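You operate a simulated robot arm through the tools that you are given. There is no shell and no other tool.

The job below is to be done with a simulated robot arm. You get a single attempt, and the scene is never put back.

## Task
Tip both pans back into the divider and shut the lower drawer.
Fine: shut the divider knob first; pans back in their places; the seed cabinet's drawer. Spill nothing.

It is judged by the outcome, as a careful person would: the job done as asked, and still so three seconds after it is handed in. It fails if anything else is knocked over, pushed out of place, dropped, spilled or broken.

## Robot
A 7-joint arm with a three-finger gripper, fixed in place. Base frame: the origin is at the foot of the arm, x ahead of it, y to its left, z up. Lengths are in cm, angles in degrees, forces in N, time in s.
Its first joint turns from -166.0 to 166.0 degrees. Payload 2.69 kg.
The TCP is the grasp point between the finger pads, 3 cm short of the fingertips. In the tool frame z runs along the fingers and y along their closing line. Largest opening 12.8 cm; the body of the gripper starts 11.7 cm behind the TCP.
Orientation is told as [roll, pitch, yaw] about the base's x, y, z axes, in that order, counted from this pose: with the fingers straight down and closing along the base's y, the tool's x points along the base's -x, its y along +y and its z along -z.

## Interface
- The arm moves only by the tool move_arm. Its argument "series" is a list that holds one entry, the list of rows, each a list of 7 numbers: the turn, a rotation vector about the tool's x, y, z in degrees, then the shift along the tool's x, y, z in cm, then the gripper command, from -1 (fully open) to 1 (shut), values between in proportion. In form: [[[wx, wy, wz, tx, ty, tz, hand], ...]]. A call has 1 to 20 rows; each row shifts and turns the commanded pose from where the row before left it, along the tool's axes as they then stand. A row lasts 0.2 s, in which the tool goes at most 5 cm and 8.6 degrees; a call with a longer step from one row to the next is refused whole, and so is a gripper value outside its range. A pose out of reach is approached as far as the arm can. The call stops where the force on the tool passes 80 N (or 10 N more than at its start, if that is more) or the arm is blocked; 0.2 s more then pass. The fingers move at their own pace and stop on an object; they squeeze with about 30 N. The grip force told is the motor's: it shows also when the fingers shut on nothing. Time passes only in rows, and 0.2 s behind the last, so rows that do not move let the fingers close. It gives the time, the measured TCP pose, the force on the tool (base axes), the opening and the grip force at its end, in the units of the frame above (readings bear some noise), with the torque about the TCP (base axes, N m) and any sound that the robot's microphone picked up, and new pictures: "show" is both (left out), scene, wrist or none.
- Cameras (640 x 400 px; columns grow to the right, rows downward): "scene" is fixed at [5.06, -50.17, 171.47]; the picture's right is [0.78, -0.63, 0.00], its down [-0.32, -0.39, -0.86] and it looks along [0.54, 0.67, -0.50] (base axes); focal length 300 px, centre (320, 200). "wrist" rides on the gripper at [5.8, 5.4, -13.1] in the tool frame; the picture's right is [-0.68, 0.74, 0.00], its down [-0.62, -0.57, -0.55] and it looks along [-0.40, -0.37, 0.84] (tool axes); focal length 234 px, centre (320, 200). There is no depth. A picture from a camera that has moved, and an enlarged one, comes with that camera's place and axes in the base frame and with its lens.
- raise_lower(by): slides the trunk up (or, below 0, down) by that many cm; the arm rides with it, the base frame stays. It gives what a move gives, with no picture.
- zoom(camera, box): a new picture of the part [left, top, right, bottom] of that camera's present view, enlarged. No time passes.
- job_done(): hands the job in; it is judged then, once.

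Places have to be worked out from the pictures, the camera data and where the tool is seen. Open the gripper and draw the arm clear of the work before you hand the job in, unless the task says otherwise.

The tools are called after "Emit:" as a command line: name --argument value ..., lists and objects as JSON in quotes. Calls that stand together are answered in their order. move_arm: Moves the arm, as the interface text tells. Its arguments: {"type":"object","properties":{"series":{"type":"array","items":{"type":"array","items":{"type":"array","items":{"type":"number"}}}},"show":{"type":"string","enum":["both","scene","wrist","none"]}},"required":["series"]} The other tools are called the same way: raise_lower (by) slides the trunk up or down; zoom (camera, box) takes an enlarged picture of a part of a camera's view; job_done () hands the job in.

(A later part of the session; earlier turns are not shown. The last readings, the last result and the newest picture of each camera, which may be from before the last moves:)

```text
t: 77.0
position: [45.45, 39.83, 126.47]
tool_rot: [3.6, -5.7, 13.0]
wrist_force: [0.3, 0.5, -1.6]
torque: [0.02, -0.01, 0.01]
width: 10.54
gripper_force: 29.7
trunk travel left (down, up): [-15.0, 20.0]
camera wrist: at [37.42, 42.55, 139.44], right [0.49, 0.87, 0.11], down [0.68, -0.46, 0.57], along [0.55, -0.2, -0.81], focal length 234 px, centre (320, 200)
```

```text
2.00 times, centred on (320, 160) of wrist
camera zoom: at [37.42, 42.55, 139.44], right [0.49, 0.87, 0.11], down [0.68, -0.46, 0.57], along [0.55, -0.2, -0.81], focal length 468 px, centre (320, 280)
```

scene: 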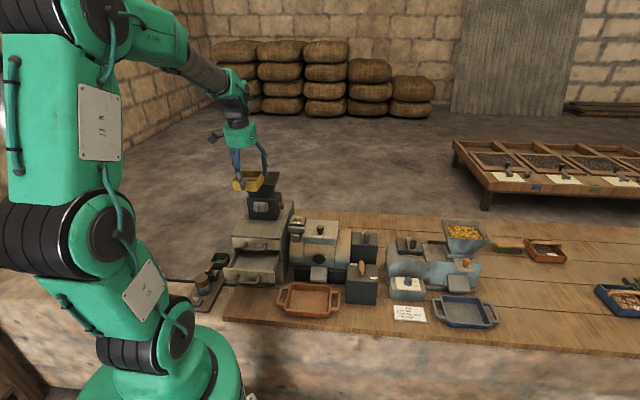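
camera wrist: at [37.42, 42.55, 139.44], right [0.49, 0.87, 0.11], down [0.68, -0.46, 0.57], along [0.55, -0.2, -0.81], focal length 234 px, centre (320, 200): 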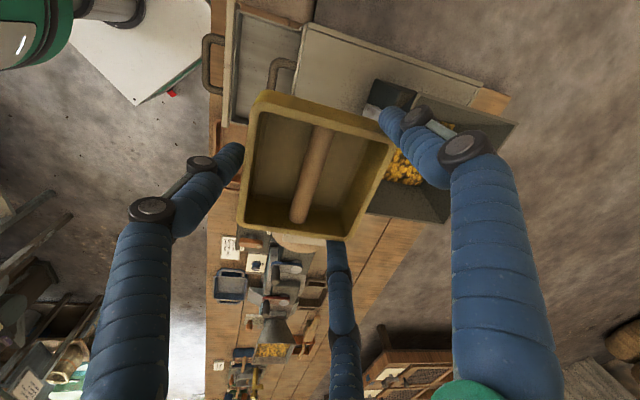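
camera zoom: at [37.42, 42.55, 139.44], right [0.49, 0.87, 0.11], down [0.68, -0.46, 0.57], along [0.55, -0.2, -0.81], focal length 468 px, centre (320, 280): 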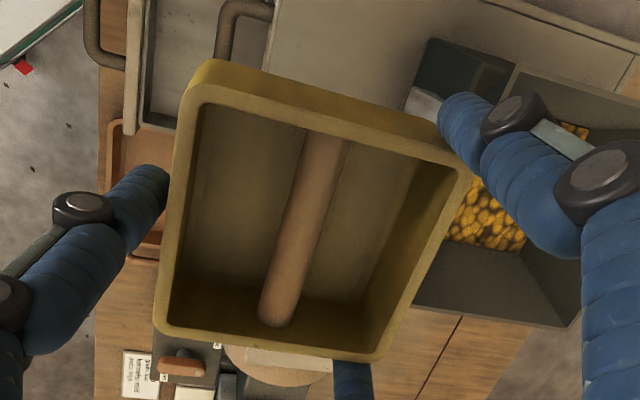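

The pan is empty. I'll lower it back onto the cabinet top at the spot where I picked it up (in front of its original place), slowly at the end.

Emit:
move_arm --series '[[[0, 0, 0, 0.09, 0.144, 2.5, 0.2], [0, 0, 0, 0, 0, 2.516, 0.2], [0, 0, 0, 0, 0, 2.516, 0.2], [0, 0, 0, 0, 0, 2.516, 0.2], [0, 0, 0, 0, 0, 2.516, 0.2], [0, 0, 0, 0, 0, 2.516, 0.2], [0, 0, 0, 0, 0, 2.516, 0.2], [0, 0, 0, 0, 0, 2.3, 0.2], [0, 0, 0, 0.05, -0.03, 0.6, 0.2], [0, 0, 0, 0.05, -0.03, 0.6, 0.2]]]' --show "both"

Emit:
zoom --camera "scene" --box '[205, 170, 305, 250]'

```text
t: 79.2
position: [46.99, 41.6, 105.54]
tool_rot: [3.5, -5.7, 12.9]
wrist_force: [-0.7, 0.3, -1.8]
torque: [0.0, -0.03, -0.01]
width: 10.52
gripper_force: 30.1
trunk travel left (down, up): [-15.0, 20.0]
camera wrist: at [38.91, 44.31, 118.34], right [0.49, 0.87, 0.11], down [0.68, -0.46, 0.57], along [0.55, -0.2, -0.81], focal length 234 px, centre (320, 200)
```

scene: 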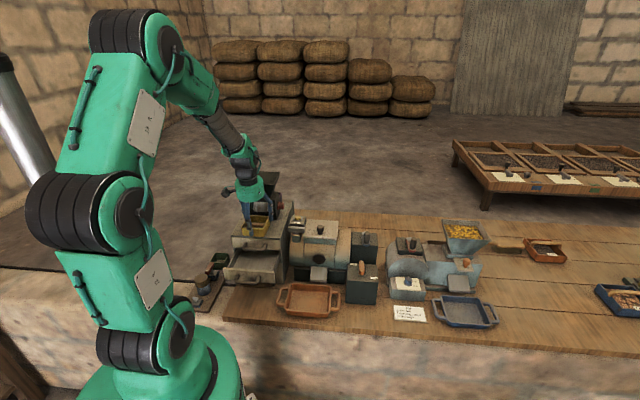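
wrist: 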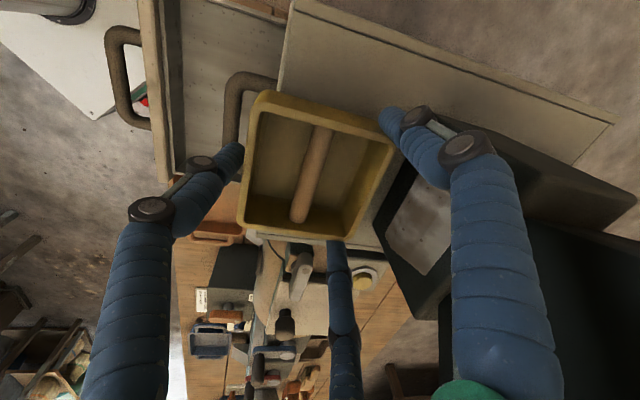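

```text
5.00 times, centred on (255, 210) of scene
camera zoom: at [5.06, -50.17, 171.47], right [0.78, -0.63, 0.0], down [-0.32, -0.39, -0.86], along [0.54, 0.67, -0.5], focal length 1498 px, centre (645, 150)
```

zoom: 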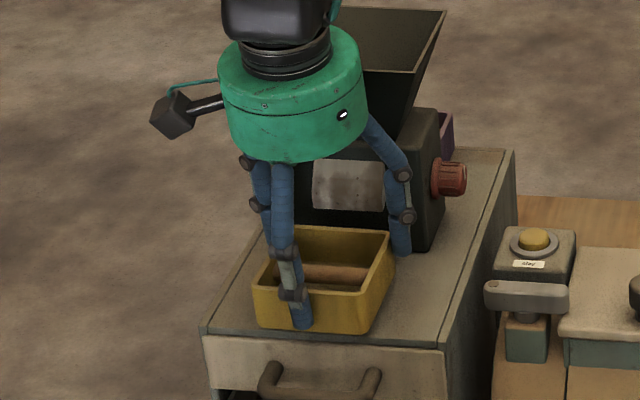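

About 1.1 cm to go. I'll ease it down and 0.5 cm further back, watching for touchdown.

Emit:
move_arm --series '[[[0, 0, 0, -0.37, 0.23, 0.55, 0.2], [0, 0, 0, 0.05, -0.03, 0.4, 0.2], [0, 0, 0, 0.015, -0.01, 0.15, 0.2]]]' --show "none"

```text
t: 80.0
position: [47.6, 41.93, 104.91]
tool_rot: [3.9, -6.1, 12.8]
wrist_force: [-1.8, -8.8, 47.6]
torque: [2.28, -2.69, -0.37]
width: 10.52
gripper_force: 29.9
trunk travel left (down, up): [-15.0, 20.0]
```

The palm touched the hopper rim (contact ~6 cm toward +D), because of my 0.5 cm shift back. I'll lift slightly, move 1 cm back toward the front, and then lower.

Emit:
move_arm --series '[[[0, 0, 0, -0.05, 0.03, -0.5, 0.2], [0, 0, 0, 0.84, -0.53, -0.12, 0.2], [0, 0, 0, 0.02, 0, 0, 0.2]]]' --show "none"

Emit:
move_arm --series '[[[0, 0, 0, 0.03, -0.02, 0.35, 0.2], [0, 0, 0, 0.03, -0.02, 0.3, 0.2]]]' --show "none"

```text
t: 80.8
position: [46.36, 41.13, 104.67]
tool_rot: [3.5, -5.5, 12.9]
wrist_force: [0.4, 0.0, -1.6]
torque: [-0.03, 0.01, 0.02]
width: 10.5
gripper_force: 29.6
trunk travel left (down, up): [-15.0, 20.0]
```

```text
t: 81.4
position: [46.47, 41.09, 104.42]
tool_rot: [3.6, -5.8, 12.8]
wrist_force: [-1.2, -4.7, 13.2]
torque: [-0.48, 0.45, 0.01]
width: 10.52
gripper_force: 29.9
trunk travel left (down, up): [-15.0, 20.0]
```

The pan has touched down (13 N, at its front edge). I'll release it and check that it sits flat.

Emit:
move_arm --series '[[[0, 0, 0, 0, 0, 0, -0.6], [0, 0, 0, 0, 0, 0, -0.7], [0, 0, 0, 0, 0, 0, -0.8], [0, 0, 0, 0, 0, 0, -0.8]]]' --show "both"

Emit:
zoom --camera "scene" --box '[205, 170, 305, 250]'

Emit:
zoom --camera "wrist" --box '[200, 60, 440, 260]'

```text
t: 82.4
position: [46.55, 41.18, 104.23]
tool_rot: [3.6, -5.6, 12.9]
wrist_force: [0.0, -0.6, -0.9]
torque: [-0.02, 0.0, -0.01]
width: 11.53
gripper_force: 0.0
trunk travel left (down, up): [-15.0, 20.0]
camera wrist: at [38.5, 43.93, 117.14], right [0.49, 0.87, 0.11], down [0.68, -0.46, 0.57], along [0.55, -0.2, -0.81], focal length 234 px, centre (320, 200)
```

scene: 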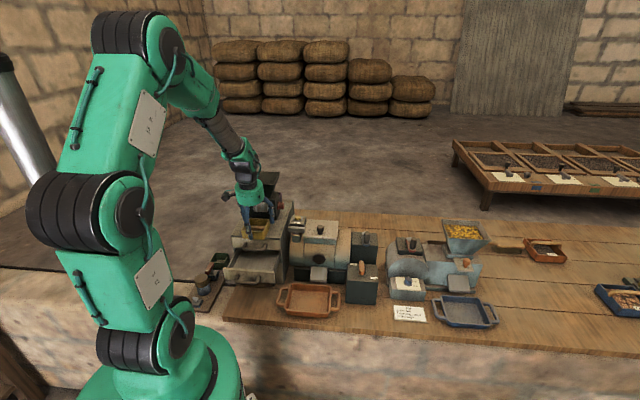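
wrist: 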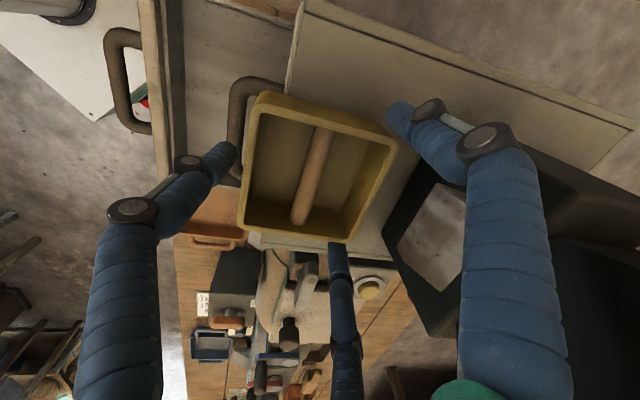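

```text
5.00 times, centred on (255, 210) of scene
camera zoom: at [5.06, -50.17, 171.47], right [0.78, -0.63, 0.0], down [-0.32, -0.39, -0.86], along [0.54, 0.67, -0.5], focal length 1498 px, centre (645, 150)
```

zoom: 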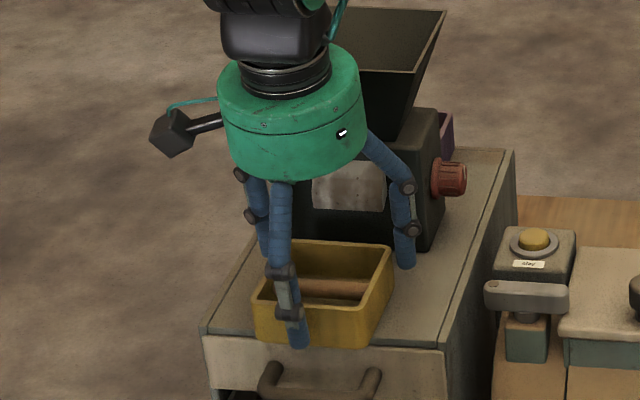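

```text
2.00 times, centred on (320, 160) of wrist
camera zoom: at [38.5, 43.93, 117.14], right [0.49, 0.87, 0.11], down [0.68, -0.46, 0.57], along [0.55, -0.2, -0.81], focal length 468 px, centre (320, 280)
```

zoom: 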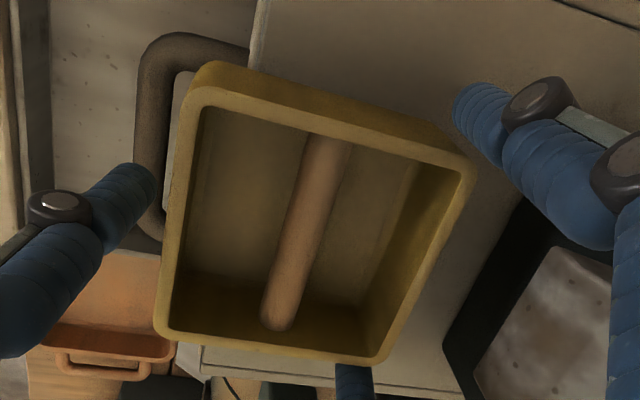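

The yellow pan sits flat, a bit forward of its place. I'll lift the hand off, close the fingers, and come down in front of the pan to push it back under its chute.

Emit:
move_arm --series '[[[0, 0, 0, 0, 0, -2, -0.85], [0, 0, 0, 0, 0, -3, -0.85], [0, 0, 0, 0, 0, -3, -0.8], [0, 0, 0, 2.73, -1.72, -0.38, 0.0], [0, 0, 0, 2.73, -1.72, -0.38, 0.75], [0, 0, 0, 0, 0, 0, 0.75], [0, 0, 0, 0.23, -0.15, 2.38, 0.75], [0, 0, 0, 0.23, -0.15, 2.38, 0.75], [0, 0, 0, 0.23, -0.15, 2.38, 0.75]]]' --show "both"

Emit:
zoom --camera "scene" --box '[205, 170, 305, 250]'

Emit:
zoom --camera "wrist" --box '[220, 60, 460, 260]'

```text
t: 84.4
position: [41.38, 35.84, 105.04]
tool_rot: [3.6, -5.7, 12.9]
wrist_force: [0.3, 0.2, -0.6]
torque: [0.06, 0.0, 0.0]
width: 1.61
gripper_force: 0.0
trunk travel left (down, up): [-15.0, 20.0]
camera wrist: at [33.29, 38.65, 117.96], right [0.49, 0.87, 0.11], down [0.68, -0.46, 0.57], along [0.55, -0.2, -0.81], focal length 234 px, centre (320, 200)
```

scene: 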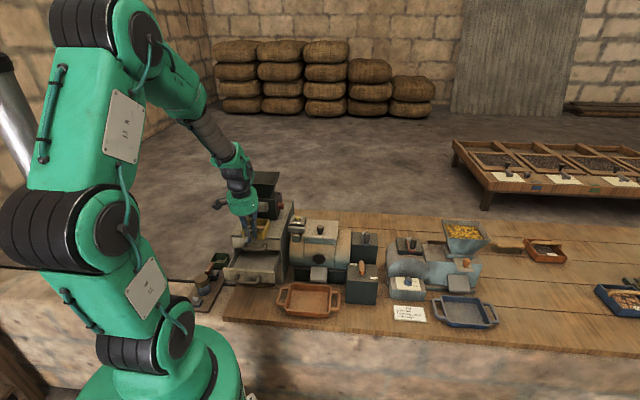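
wrist: 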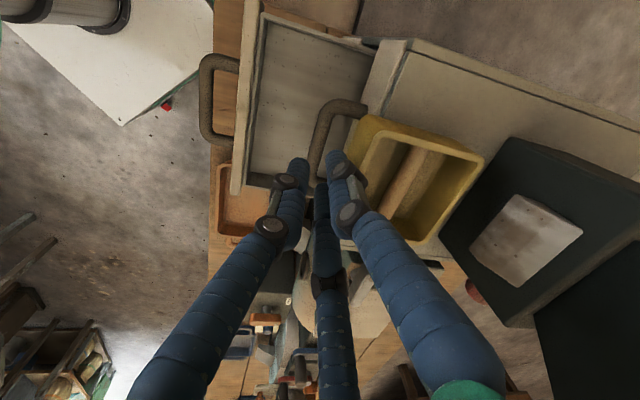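

```text
5.00 times, centred on (255, 210) of scene
camera zoom: at [5.06, -50.17, 171.47], right [0.78, -0.63, 0.0], down [-0.32, -0.39, -0.86], along [0.54, 0.67, -0.5], focal length 1498 px, centre (645, 150)
```

zoom: 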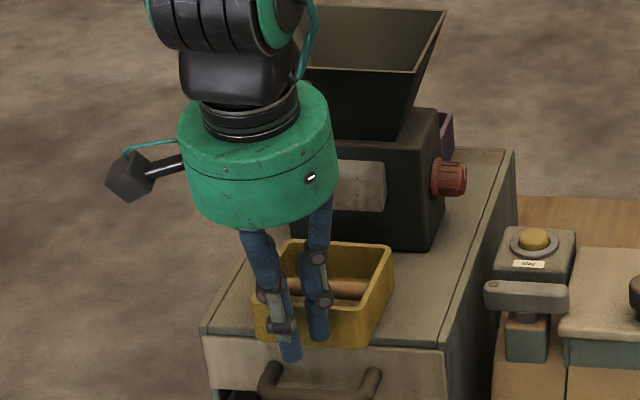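

```text
2.00 times, centred on (340, 160) of wrist
camera zoom: at [33.29, 38.65, 117.96], right [0.49, 0.87, 0.11], down [0.68, -0.46, 0.57], along [0.55, -0.2, -0.81], focal length 468 px, centre (280, 280)
```

zoom: 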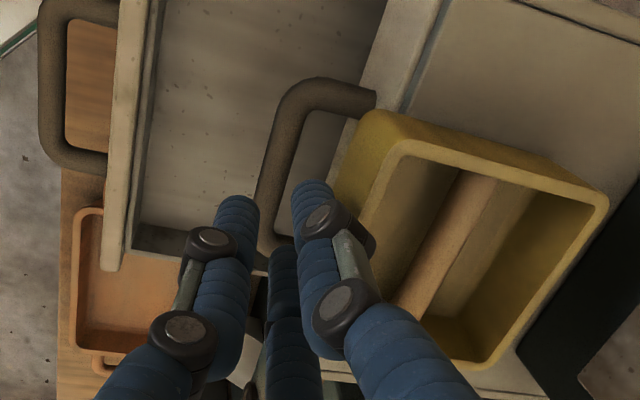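

The pan's centre is now about D 61.4, so it needs ~2.5 cm back. I'll push gently 2.6 cm (0.7 of which is the gap), then measure.

Emit:
move_arm --series '[[[0, 0, 0, -0.547, 0.343, 0.076, 0.75], [0, 0, 0, -0.547, 0.343, 0.076, 0.75], [0, 0, 0, -0.547, 0.343, 0.076, 0.75], [0, 0, 0, -0.547, 0.343, 0.076, 0.75]]]' --show "both"

Emit:
zoom --camera "scene" --box '[220, 200, 316, 260]'

Emit:
zoom --camera "wrist" --box '[220, 60, 460, 260]'

```text
t: 85.4
position: [43.11, 37.83, 105.03]
tool_rot: [3.7, -5.7, 13.0]
wrist_force: [-0.1, 0.5, 0.9]
torque: [-0.01, -0.01, 0.01]
width: 1.58
gripper_force: 0.0
trunk travel left (down, up): [-15.0, 20.0]
camera wrist: at [35.17, 40.47, 117.92], right [0.49, 0.87, 0.11], down [0.68, -0.46, 0.57], along [0.55, -0.2, -0.81], focal length 234 px, centre (320, 200)
```

scene: 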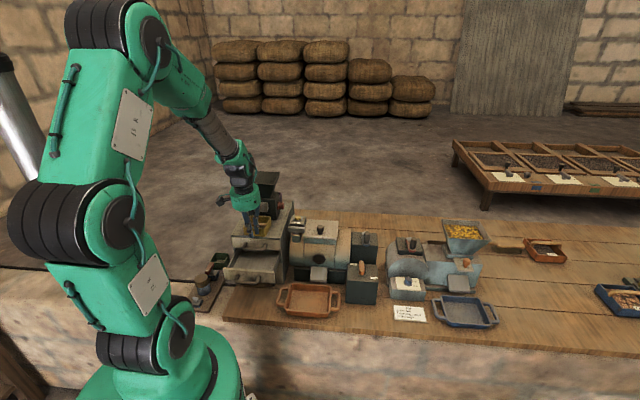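
wrist: 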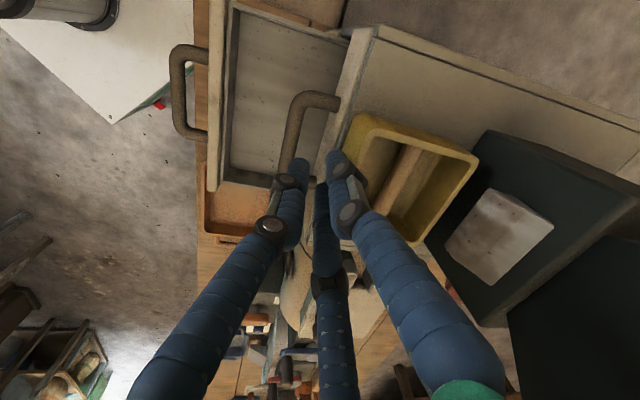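

```text
6.67 times, centred on (268, 230) of scene
camera zoom: at [5.06, -50.17, 171.47], right [0.78, -0.63, 0.0], down [-0.32, -0.39, -0.86], along [0.54, 0.67, -0.5], focal length 1997 px, centre (667, 0)
```

zoom: 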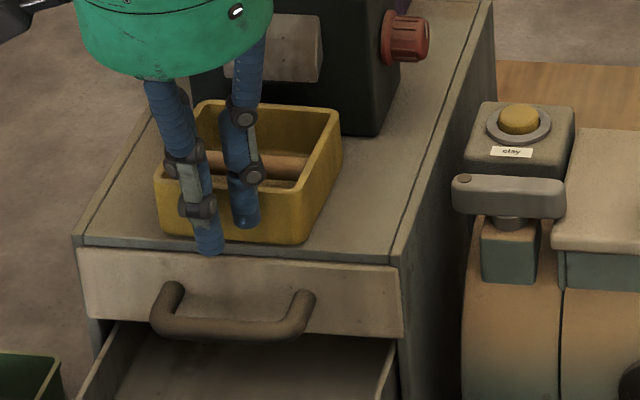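

```text
2.00 times, centred on (340, 160) of wrist
camera zoom: at [35.17, 40.47, 117.92], right [0.49, 0.87, 0.11], down [0.68, -0.46, 0.57], along [0.55, -0.2, -0.81], focal length 468 px, centre (280, 280)
```

zoom: 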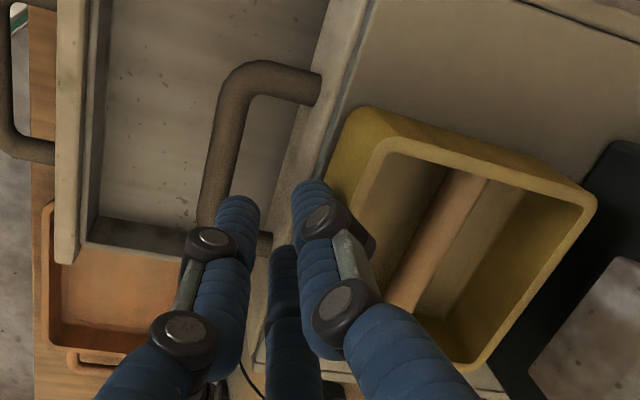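

Compared with the original picture the pan is still ~0.5 cm short. I'll push 0.5 cm more and compare again.

Emit:
move_arm --series '[[[0, 0, 0, -0.21, 0.132, 0.03, 0.75], [0, 0, 0, -0.21, 0.132, 0.03, 0.75], [0, 0, 0, 0, 0, 0, 0.75]]]' --show "none"

Emit:
zoom --camera "scene" --box '[220, 200, 316, 260]'

```text
t: 86.2
position: [43.62, 38.1, 105.11]
tool_rot: [3.6, -5.6, 13.0]
wrist_force: [0.5, -0.3, 0.2]
torque: [-0.01, 0.01, -0.02]
width: 1.59
gripper_force: 0.1
trunk travel left (down, up): [-15.0, 20.0]
```

```text
6.67 times, centred on (268, 230) of scene
camera zoom: at [5.06, -50.17, 171.47], right [0.78, -0.63, 0.0], down [-0.32, -0.39, -0.86], along [0.54, 0.67, -0.5], focal length 1997 px, centre (667, 0)
```

zoom: 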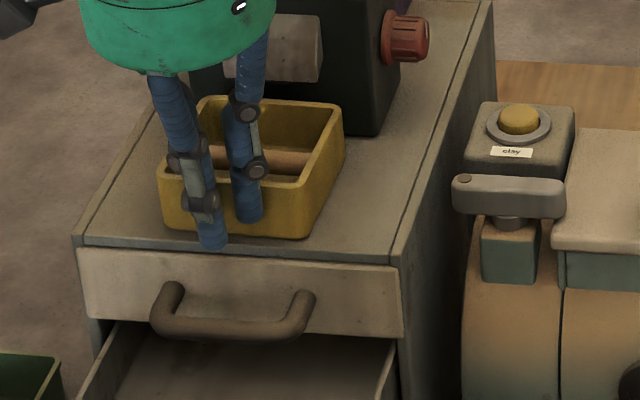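

The yellow pan now matches its original place. I'll back off, rise clear, straighten the hand and turn it for the purple pan.

Emit:
move_arm --series '[[[0, 0, 0, 2.52, -1.58, -0.35, 0.75], [0, 0, 0, -0.39, 0.26, -3.97, 0.75], [0, 0, 0, -0.49, 0.32, -4.95, 0.5], [0, 0, 0, -0.49, 0.32, -4.95, 0.3], [0, 0, 0, -0.49, 0.32, -4.95, 0.19], [0, 0, 0, -0.49, 0.32, -4.95, 0.19], [0, 0, 0, -0.49, 0.32, -4.95, 0.19], [3.56, 5.67, 0, 0, 0, 0, 0.19], [0, 0, 8.29, 0, 0, 0, 0.19], [0, 0, 8.29, 0, 0, 0, 0.19], [0, 0, 8.29, 0, 0, 0, 0.19], [0, 0, 8.29, 0, 0, 0, 0.19], [0, 0, 8.29, 0, 0, 0, 0.19], [0, 0, 8.29, 0, 0, 0, 0.19], [0, 0, 8.29, 0, 0, 0, 0.19]]]' --show "both"

Emit:
zoom --camera "scene" --box '[220, 200, 316, 260]'

```text
t: 89.4
position: [41.45, 36.08, 133.94]
tool_rot: [-0.1, 0.0, -45.0]
wrist_force: [-0.2, 0.7, 0.1]
torque: [0.02, 0.02, -0.01]
width: 5.17
gripper_force: 0.0
trunk travel left (down, up): [-15.0, 20.0]
camera wrist: at [41.04, 43.88, 147.15], right [1.0, 0.04, 0.0], down [0.03, -0.84, 0.55], along [0.02, -0.55, -0.84], focal length 234 px, centre (320, 200)
```

scene: 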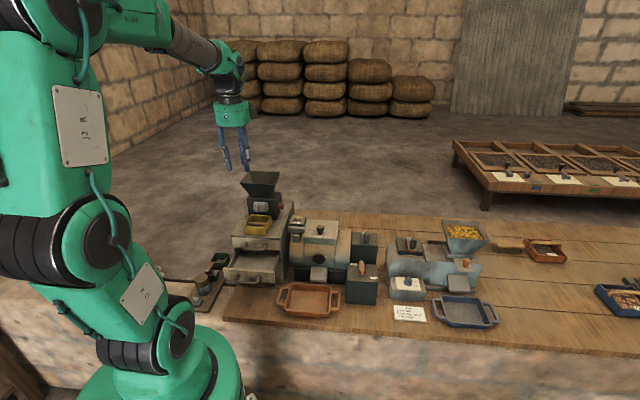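
wrist: 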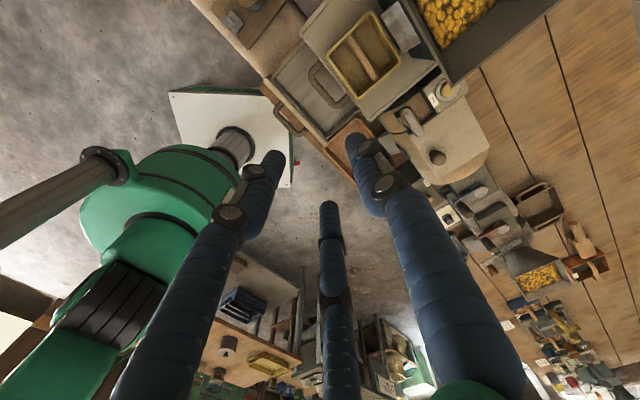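

```text
6.67 times, centred on (268, 230) of scene
camera zoom: at [5.06, -50.17, 171.47], right [0.78, -0.63, 0.0], down [-0.32, -0.39, -0.86], along [0.54, 0.67, -0.5], focal length 1997 px, centre (667, 0)
```

zoom: 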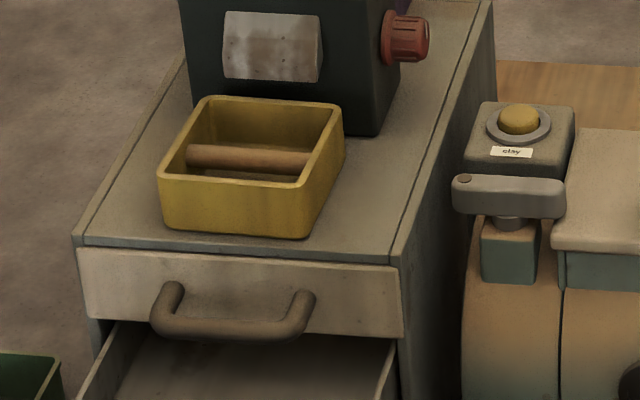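

The yellow pan is back in place and empty. Next, the purple pan: I'll likewise drag it slightly outward first to make room for the palm beside the hopper. Moving over it now with the hand turned so two fingers face the back.

Emit:
move_arm --series '[[[0, 0, -7.5, 0, 0, 0, 0.19], [0, 0, -7.5, 0, 0, 0, 0.19], [0, 0, -7.5, 0, 0, 0, 0.19], [0, 0, -7.5, 0, 0, 0, 0.19], [0, 0, -7.5, 0, 0, 0, 0.19], [0, 0, -7.5, 0, 0, 0, 0.19], [0, 0, -7.5, 0, 0, 0, 0.19], [0, 0, -7.5, 0, 0, 0, 0.19], [0, 0, 0, -3.77, 2.15, 0, 0.19], [0, 0, 0, -3.77, 2.15, 0, 0.19], [0, 0, 0, -3.77, 2.15, 0, 0.19], [0, 0, 0, -3.77, 2.15, 0, 0.19], [0, 0, 0, -3.77, 2.15, 0, 0.19], [0, 0, 0, -3.77, 2.15, 0, 0.19], [0, 0, 0, -3.77, 2.15, 0, 0.19], [3, 5.2, 0, 0, 0, 0, 0.19], [3, 5.2, 0, 0, 0, 0, 0.19]]]' --show "both"

Emit:
zoom --camera "wrist" --box '[200, 60, 440, 260]'

Emit:
zoom --camera "scene" --box '[205, 100, 325, 220]'

```text
t: 93.0
position: [63.02, 57.41, 133.96]
tool_rot: [-6.1, 10.4, 14.4]
wrist_force: [-0.5, -0.1, 0.6]
torque: [-0.03, -0.02, 0.04]
width: 5.19
gripper_force: 0.0
trunk travel left (down, up): [-15.0, 20.0]
camera wrist: at [57.89, 62.97, 147.41], right [0.45, 0.87, -0.2], down [0.82, -0.31, 0.48], along [0.36, -0.38, -0.85], focal length 234 px, centre (320, 200)
```

scene: 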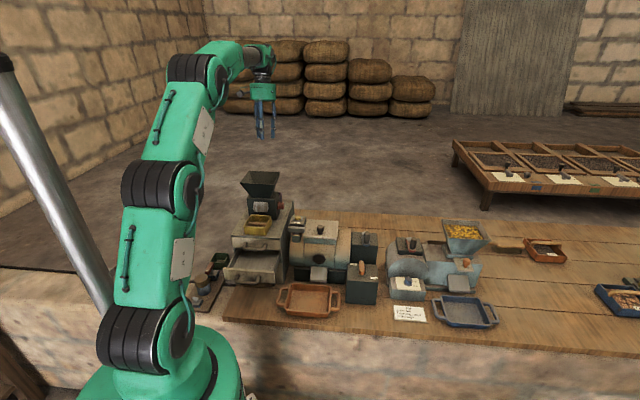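
wrist: 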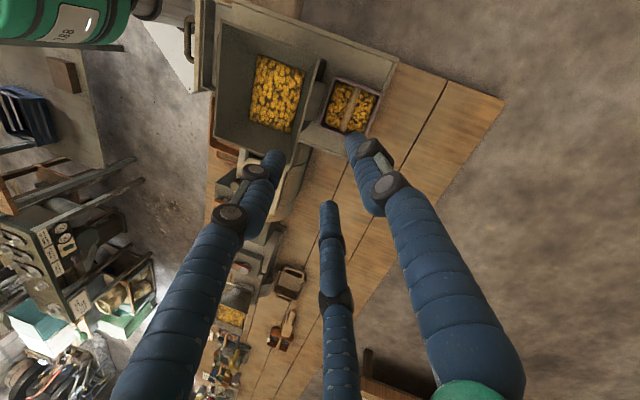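

```text
2.00 times, centred on (320, 160) of wrist
camera zoom: at [57.89, 62.97, 147.41], right [0.45, 0.87, -0.2], down [0.82, -0.31, 0.48], along [0.36, -0.38, -0.85], focal length 468 px, centre (320, 280)
```

zoom: 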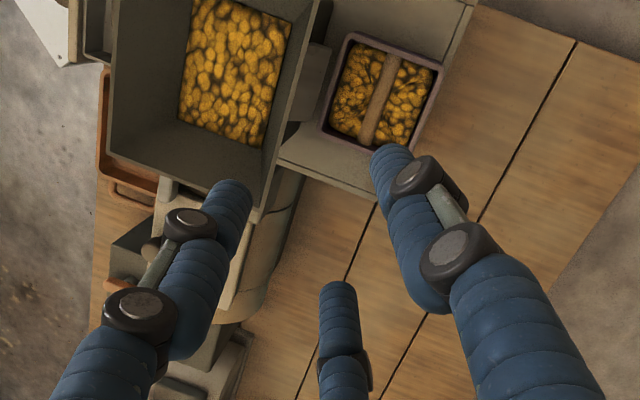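

```text
3.33 times, centred on (265, 160) of scene
camera zoom: at [5.06, -50.17, 171.47], right [0.78, -0.63, 0.0], down [-0.32, -0.39, -0.86], along [0.54, 0.67, -0.5], focal length 999 px, centre (503, 333)
```

zoom: 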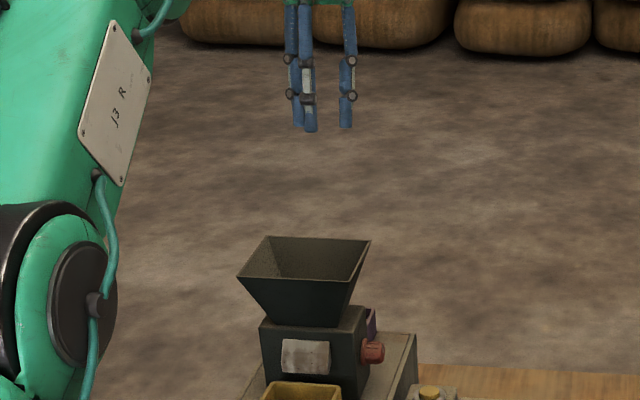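

The purple pan's centre is about D 84.0, L 3.85, and the pose is reachable. I'll descend vertically to just above it.

Emit:
move_arm --series '[[[0, 0, 0, -0.8, 0.49, 4.3, 0.19], [0, 0, 0, -0.8, 0.49, 4.3, 0.19], [0, 0, 0, -0.8, 0.49, 4.3, 0.19], [0, 0, 0, -0.8, 0.49, 4.3, 0.19], [0, 0, 0, -0.8, 0.49, 4.3, 0.19]]]' --show "both"

Emit:
zoom --camera "wrist" --box '[200, 60, 440, 260]'

Emit:
zoom --camera "scene" --box '[225, 140, 325, 220]'

```text
t: 94.2
position: [62.99, 57.59, 112.01]
tool_rot: [-6.0, 10.4, 14.5]
wrist_force: [0.6, 0.7, 0.4]
torque: [0.03, 0.0, 0.0]
width: 5.2
gripper_force: 0.1
trunk travel left (down, up): [-15.0, 20.0]
camera wrist: at [57.83, 63.13, 125.47], right [0.45, 0.87, -0.2], down [0.82, -0.31, 0.48], along [0.36, -0.38, -0.85], focal length 234 px, centre (320, 200)
```

scene: 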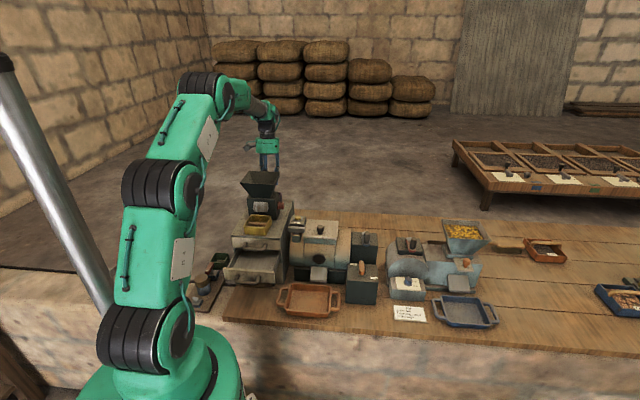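
wrist: 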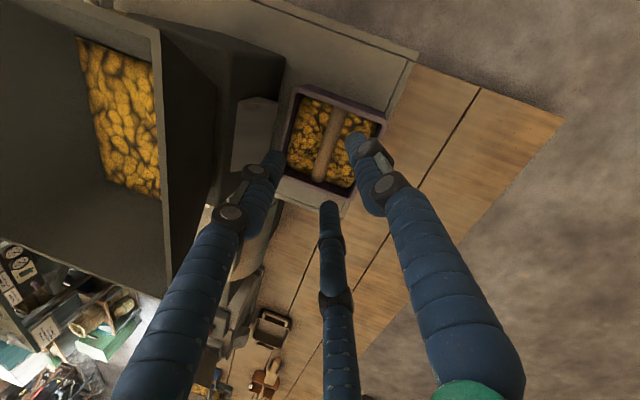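

```text
2.00 times, centred on (320, 160) of wrist
camera zoom: at [57.83, 63.13, 125.47], right [0.45, 0.87, -0.2], down [0.82, -0.31, 0.48], along [0.36, -0.38, -0.85], focal length 468 px, centre (320, 280)
```

zoom: 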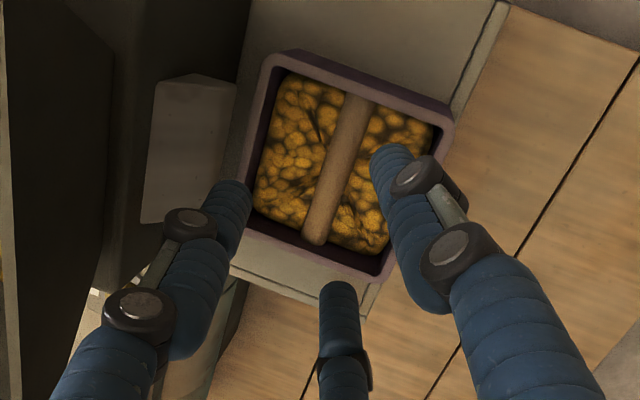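

```text
5.00 times, centred on (275, 180) of scene
camera zoom: at [5.06, -50.17, 171.47], right [0.78, -0.63, 0.0], down [-0.32, -0.39, -0.86], along [0.54, 0.67, -0.5], focal length 1498 px, centre (545, 300)
```

zoom: 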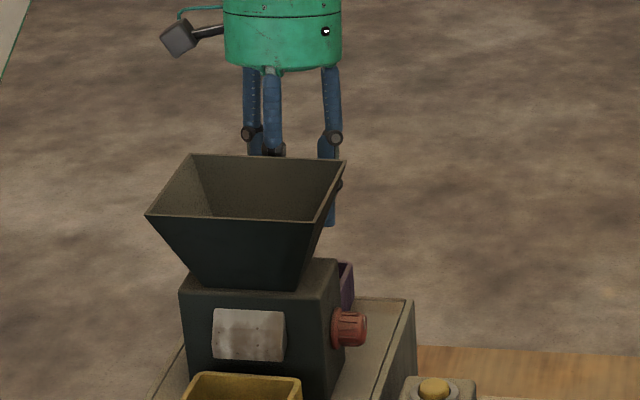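

Pan centre confirmed (≈D 84.1, L 3.97). I'll lower the fingers into it, straddling the dowel as before.

Emit:
move_arm --series '[[[0, 0, 0, -0.34, 0.17, 1.66, 0.19], [0, 0, 0, -0.34, 0.17, 1.66, 0.19], [0, 0, 0, -0.34, 0.17, 1.66, 0.19], [0, 0, 0, -0.34, 0.17, 1.66, 0.19]]]' --show "both"

Emit:
zoom --camera "wrist" --box '[200, 60, 440, 260]'

```text
t: 95.2
position: [63.16, 57.64, 105.04]
tool_rot: [-6.0, 10.4, 14.5]
wrist_force: [-0.4, -1.0, 1.1]
torque: [0.0, 0.0, 0.0]
width: 5.18
gripper_force: 0.1
trunk travel left (down, up): [-15.0, 20.0]
camera wrist: at [57.98, 63.15, 118.55], right [0.45, 0.87, -0.2], down [0.82, -0.31, 0.48], along [0.36, -0.38, -0.85], focal length 234 px, centre (320, 200)
```

scene: 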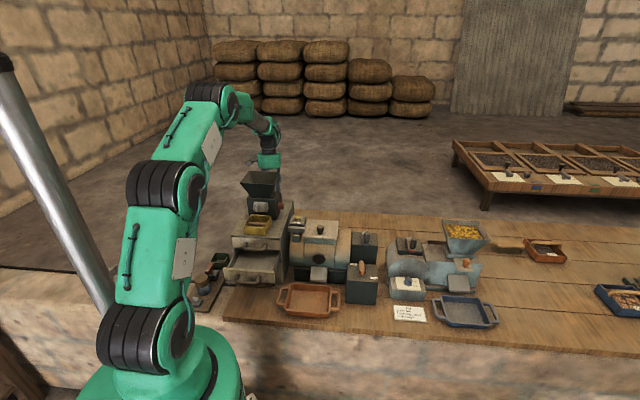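
wrist: 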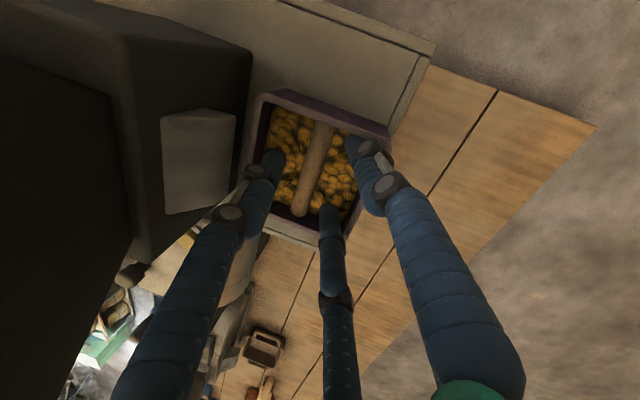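

```text
2.00 times, centred on (320, 160) of wrist
camera zoom: at [57.98, 63.15, 118.55], right [0.45, 0.87, -0.2], down [0.82, -0.31, 0.48], along [0.36, -0.38, -0.85], focal length 468 px, centre (320, 280)
```

zoom: 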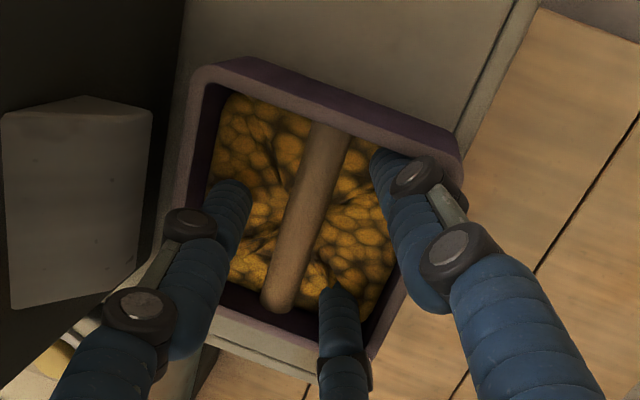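

Inside the pan with no contact. I'll drag it 2 cm outward (+D) gently.

Emit:
move_arm --series '[[[0, 0, 0, -0.424, 0.245, -0.104, 0.19], [0, 0, 0, -0.424, 0.245, -0.104, 0.19], [0, 0, 0, -0.424, 0.245, -0.104, 0.19], [0, 0, 0, -0.424, 0.245, -0.104, 0.19]]]' --show "both"

Emit:
zoom --camera "wrist" --box '[200, 60, 440, 260]'

```text
t: 96.2
position: [64.5, 59.03, 105.09]
tool_rot: [-6.1, 10.3, 14.5]
wrist_force: [-0.7, 0.1, -0.2]
torque: [0.04, 0.01, 0.01]
width: 5.18
gripper_force: 0.1
trunk travel left (down, up): [-15.0, 20.0]
camera wrist: at [59.39, 64.55, 118.53], right [0.45, 0.87, -0.2], down [0.82, -0.31, 0.48], along [0.36, -0.38, -0.85], focal length 234 px, centre (320, 200)
```

scene: 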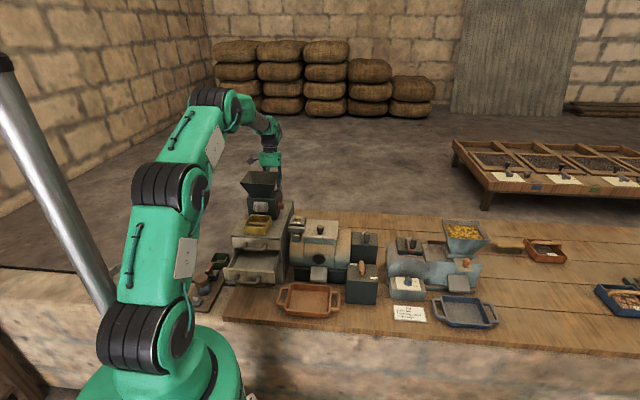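
wrist: 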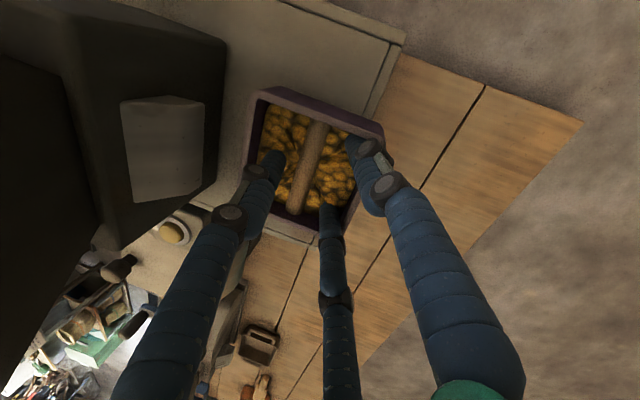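

```text
2.00 times, centred on (320, 160) of wrist
camera zoom: at [59.39, 64.55, 118.53], right [0.45, 0.87, -0.2], down [0.82, -0.31, 0.48], along [0.36, -0.38, -0.85], focal length 468 px, centre (320, 280)
```

zoom: 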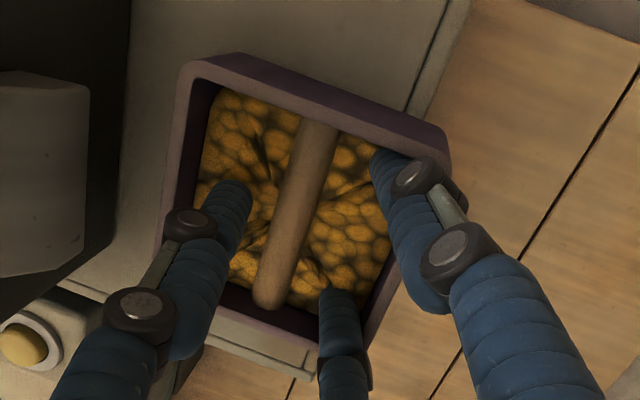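

The pan moved to about D 85.6. A further 0.4 cm gives safer palm room; then I'll lift the fingers out, turn the hand 60° back and open for the wall grip.

Emit:
move_arm --series '[[[0, 0, 0, -0.34, 0.196, -0.083, 0.19], [0, 0, 0, 0, 0, -3, 0.19], [0, 0, 0, 0, 0, -4, 0.19], [0, 0, 0, 0, 0, -4, 0.0], [-2.6, -4.5, 0, 0, 0, 0, -0.4], [0, 0, 7.5, 0, 0, 0, -0.8], [0, 0, 7.5, 0, 0, 0, -0.8], [0, 0, 7.5, 0, 0, 0, -0.8], [0, 0, 7.5, 0, 0, 0, -0.8], [0, 0, 7.5, 0, 0, 0, -0.8], [0, 0, 7.5, 0, 0, 0, -0.8], [0, 0, 7.5, 0, 0, 0, -0.8], [0, 0, 7.5, 0, 0, 0, -0.8]]]' --show "both"

Emit:
zoom --camera "wrist" --box '[200, 60, 440, 260]'

Emit:
zoom --camera "scene" --box '[225, 140, 325, 220]'

```text
t: 99.0
position: [66.34, 60.86, 115.87]
tool_rot: [-6.9, 0.0, -45.1]
wrist_force: [0.8, 0.6, -0.3]
torque: [0.03, 0.0, 0.0]
width: 11.49
gripper_force: 0.0
trunk travel left (down, up): [-15.0, 20.0]
camera wrist: at [67.12, 69.82, 128.35], right [1.0, 0.04, -0.09], down [0.08, -0.79, 0.61], along [-0.05, -0.62, -0.79], focal length 234 px, centre (320, 200)
```

scene: 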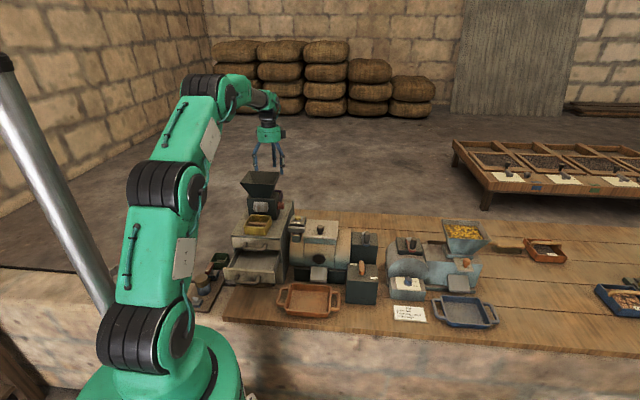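
wrist: 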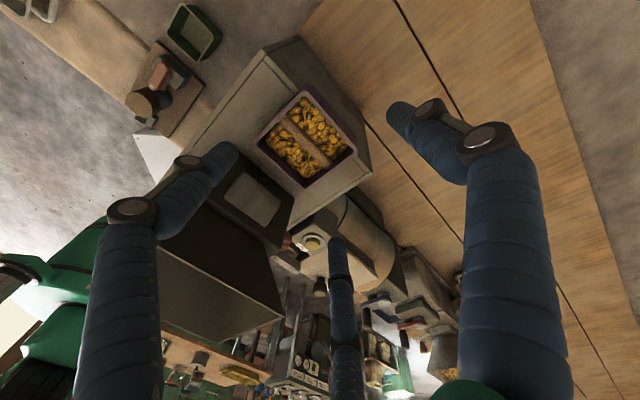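

```text
2.00 times, centred on (320, 160) of wrist
camera zoom: at [67.12, 69.82, 128.35], right [1.0, 0.04, -0.09], down [0.08, -0.79, 0.61], along [-0.05, -0.62, -0.79], focal length 468 px, centre (320, 280)
```

zoom: 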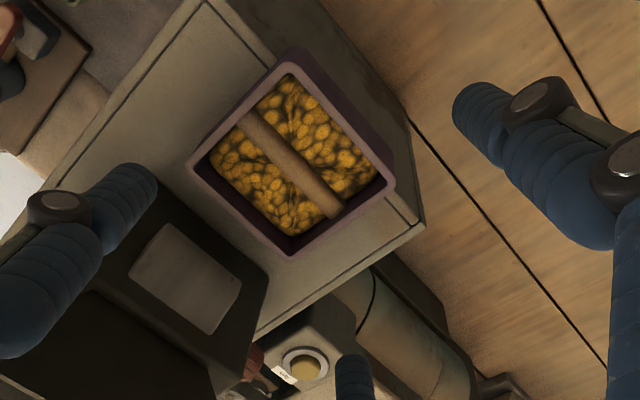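

```text
5.00 times, centred on (275, 180) of scene
camera zoom: at [5.06, -50.17, 171.47], right [0.78, -0.63, 0.0], down [-0.32, -0.39, -0.86], along [0.54, 0.67, -0.5], focal length 1498 px, centre (545, 300)
```

zoom: 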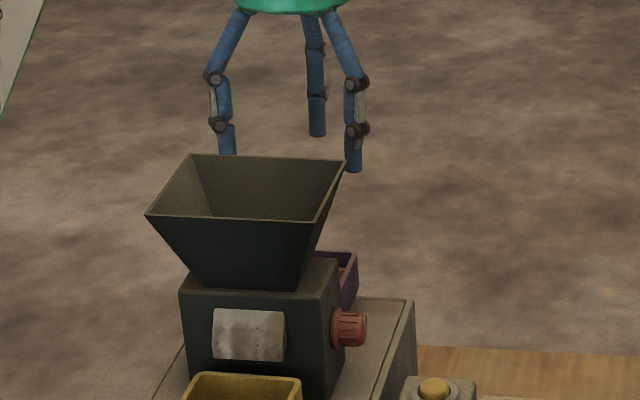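

The purple pan is at about D 86.1, L 3.9, overhanging the back slightly but stable. I'll line up the hand over it (single finger behind, two at the inner corners) and descend partway.

Emit:
move_arm --series '[[[0, 0, 2, 0, -3.13, 0.38, -0.8], [0, 0, 0, 0, 0, 2.2, -0.8], [0, 0, 0, 0, 0, 2.2, -0.8], [0, 0, 0, 0, 0, 2.1, -0.8]]]' --show "both"

Emit:
zoom --camera "wrist" --box '[200, 60, 440, 260]'

Emit:
zoom --camera "scene" --box '[225, 140, 325, 220]'

```text
t: 100.0
position: [63.67, 58.08, 109.38]
tool_rot: [-6.7, -0.2, -47.0]
wrist_force: [0.4, 0.1, 0.8]
torque: [0.0, -0.02, 0.0]
width: 11.51
gripper_force: 0.1
trunk travel left (down, up): [-15.0, 20.0]
camera wrist: at [64.63, 67.04, 121.93], right [1.0, 0.0, -0.08], down [0.05, -0.79, 0.61], along [-0.06, -0.62, -0.79], focal length 234 px, centre (320, 200)
```

scene: 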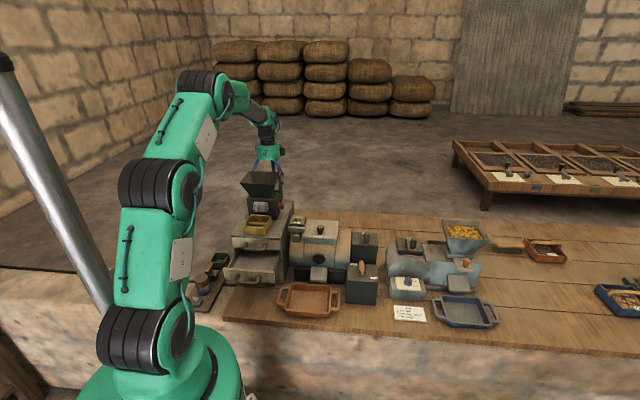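
wrist: 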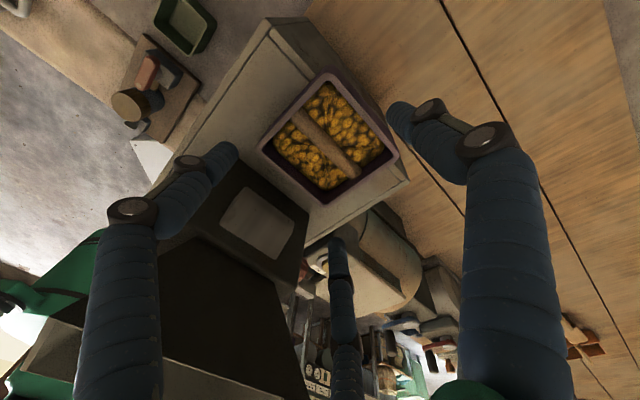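

```text
2.00 times, centred on (320, 160) of wrist
camera zoom: at [64.63, 67.04, 121.93], right [1.0, 0.0, -0.08], down [0.05, -0.79, 0.61], along [-0.06, -0.62, -0.79], focal length 468 px, centre (320, 280)
```

zoom: 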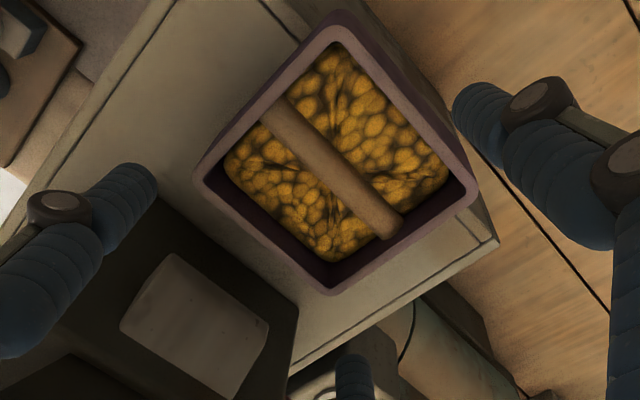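

```text
5.00 times, centred on (275, 180) of scene
camera zoom: at [5.06, -50.17, 171.47], right [0.78, -0.63, 0.0], down [-0.32, -0.39, -0.86], along [0.54, 0.67, -0.5], focal length 1498 px, centre (545, 300)
```

zoom: 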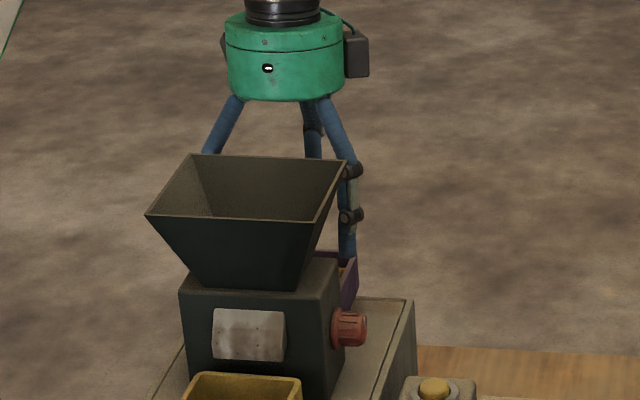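

Well aligned (pan centre D≈86.3, L≈4.1). I'll descend the last 5 cm in two parts, checking force.

Emit:
move_arm --series '[[[0, 0, 0, -0.1, 0, 1.5, -0.8], [0, 0, 0, 0, 0, 1.5, -0.8]]]' --show "none"

Emit:
move_arm --series '[[[0, 0, 0, 0, 0, 0.7, -0.8], [0, 0, 0, 0, 0, 0.7, -0.8], [0, 0, 0, 0, 0, 0.6, -0.8]]]' --show "both"

Emit:
zoom --camera "wrist" --box '[200, 60, 440, 260]'

```text
t: 100.6
position: [63.5, 57.83, 106.25]
tool_rot: [-6.8, -0.2, -47.1]
wrist_force: [0.2, 0.8, -0.3]
torque: [0.0, 0.01, -0.01]
width: 11.53
gripper_force: 0.0
trunk travel left (down, up): [-15.0, 20.0]
```

```text
t: 101.4
position: [63.36, 57.7, 104.43]
tool_rot: [-6.9, -0.2, -47.0]
wrist_force: [0.8, -0.5, -0.2]
torque: [-0.01, -0.02, -0.04]
width: 11.52
gripper_force: 0.0
trunk travel left (down, up): [-15.0, 20.0]
camera wrist: at [64.28, 66.53, 116.91], right [1.0, 0.0, -0.08], down [0.06, -0.79, 0.61], along [-0.06, -0.62, -0.78], focal length 234 px, centre (320, 200)
```

scene: 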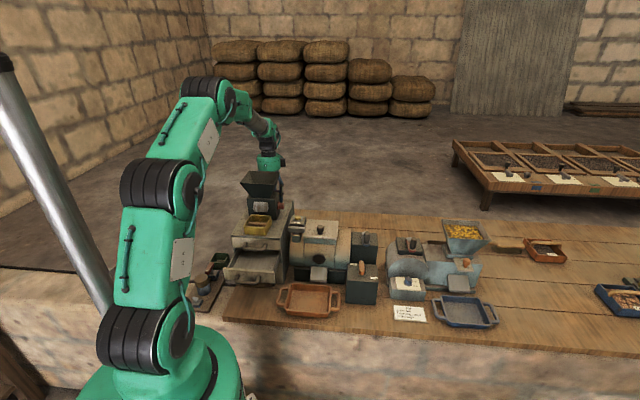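
wrist: 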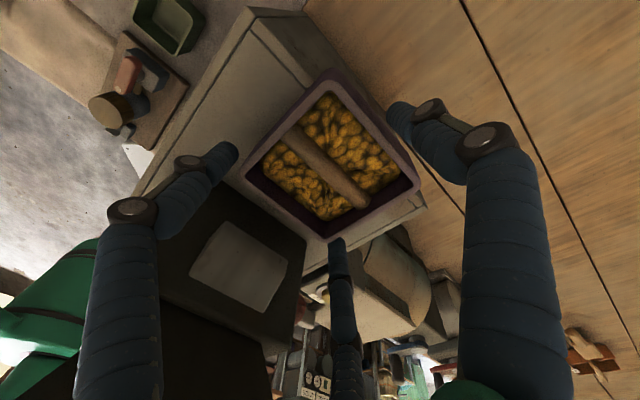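

```text
2.00 times, centred on (320, 160) of wrist
camera zoom: at [64.28, 66.53, 116.91], right [1.0, 0.0, -0.08], down [0.06, -0.79, 0.61], along [-0.06, -0.62, -0.78], focal length 468 px, centre (320, 280)
```

zoom: 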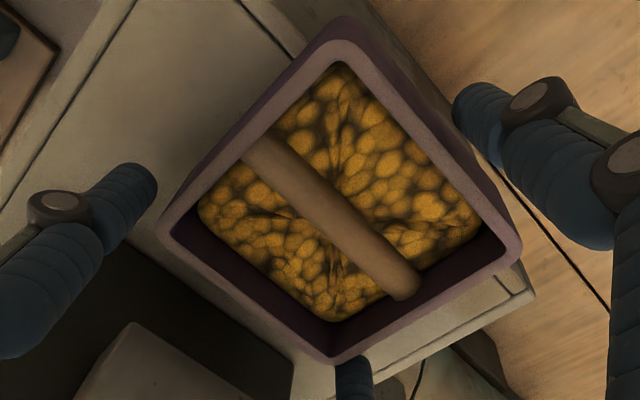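

The fingers surround the purple pan without contact. I'll close on it gradually.

Emit:
move_arm --series '[[[0, 0, 0, 0, 0, 0, -0.7], [0, 0, 0, 0, 0, 0, -0.64], [0, 0, 0, 0, 0, 0, -0.58], [0, 0, 0, 0, 0, 0, -0.5], [0, 0, 0, 0, 0, 0, 0.2], [0, 0, 0, 0, 0, 0, 0.2]]]' --show "wrist"

Emit:
zoom --camera "wrist" --box '[200, 60, 440, 260]'

```text
t: 102.8
position: [63.39, 57.59, 104.54]
tool_rot: [-6.7, -0.2, -47.0]
wrist_force: [1.9, 0.7, 3.8]
torque: [-0.01, -0.15, -0.03]
width: 10.54
gripper_force: 29.6
trunk travel left (down, up): [-15.0, 20.0]
camera wrist: at [64.28, 66.53, 116.96], right [1.0, 0.0, -0.08], down [0.05, -0.79, 0.61], along [-0.06, -0.62, -0.79], focal length 234 px, centre (320, 200)
```

wrist: 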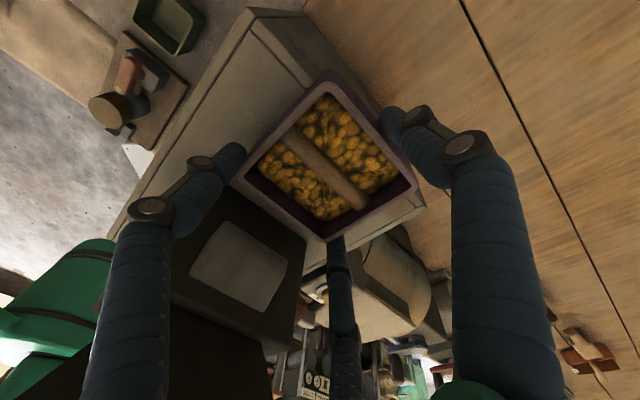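

```text
2.00 times, centred on (320, 160) of wrist
camera zoom: at [64.28, 66.53, 116.96], right [1.0, 0.0, -0.08], down [0.05, -0.79, 0.61], along [-0.06, -0.62, -0.79], focal length 468 px, centre (320, 280)
```

zoom: 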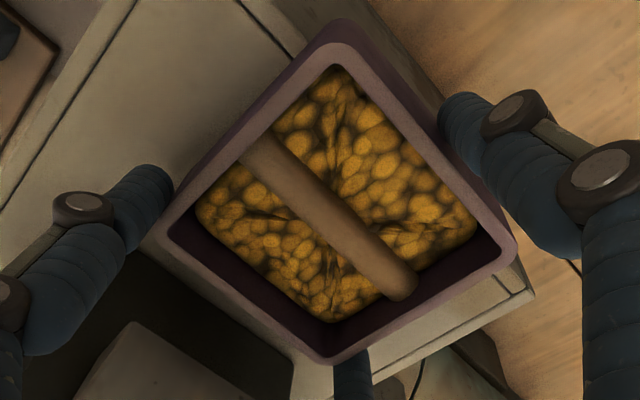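

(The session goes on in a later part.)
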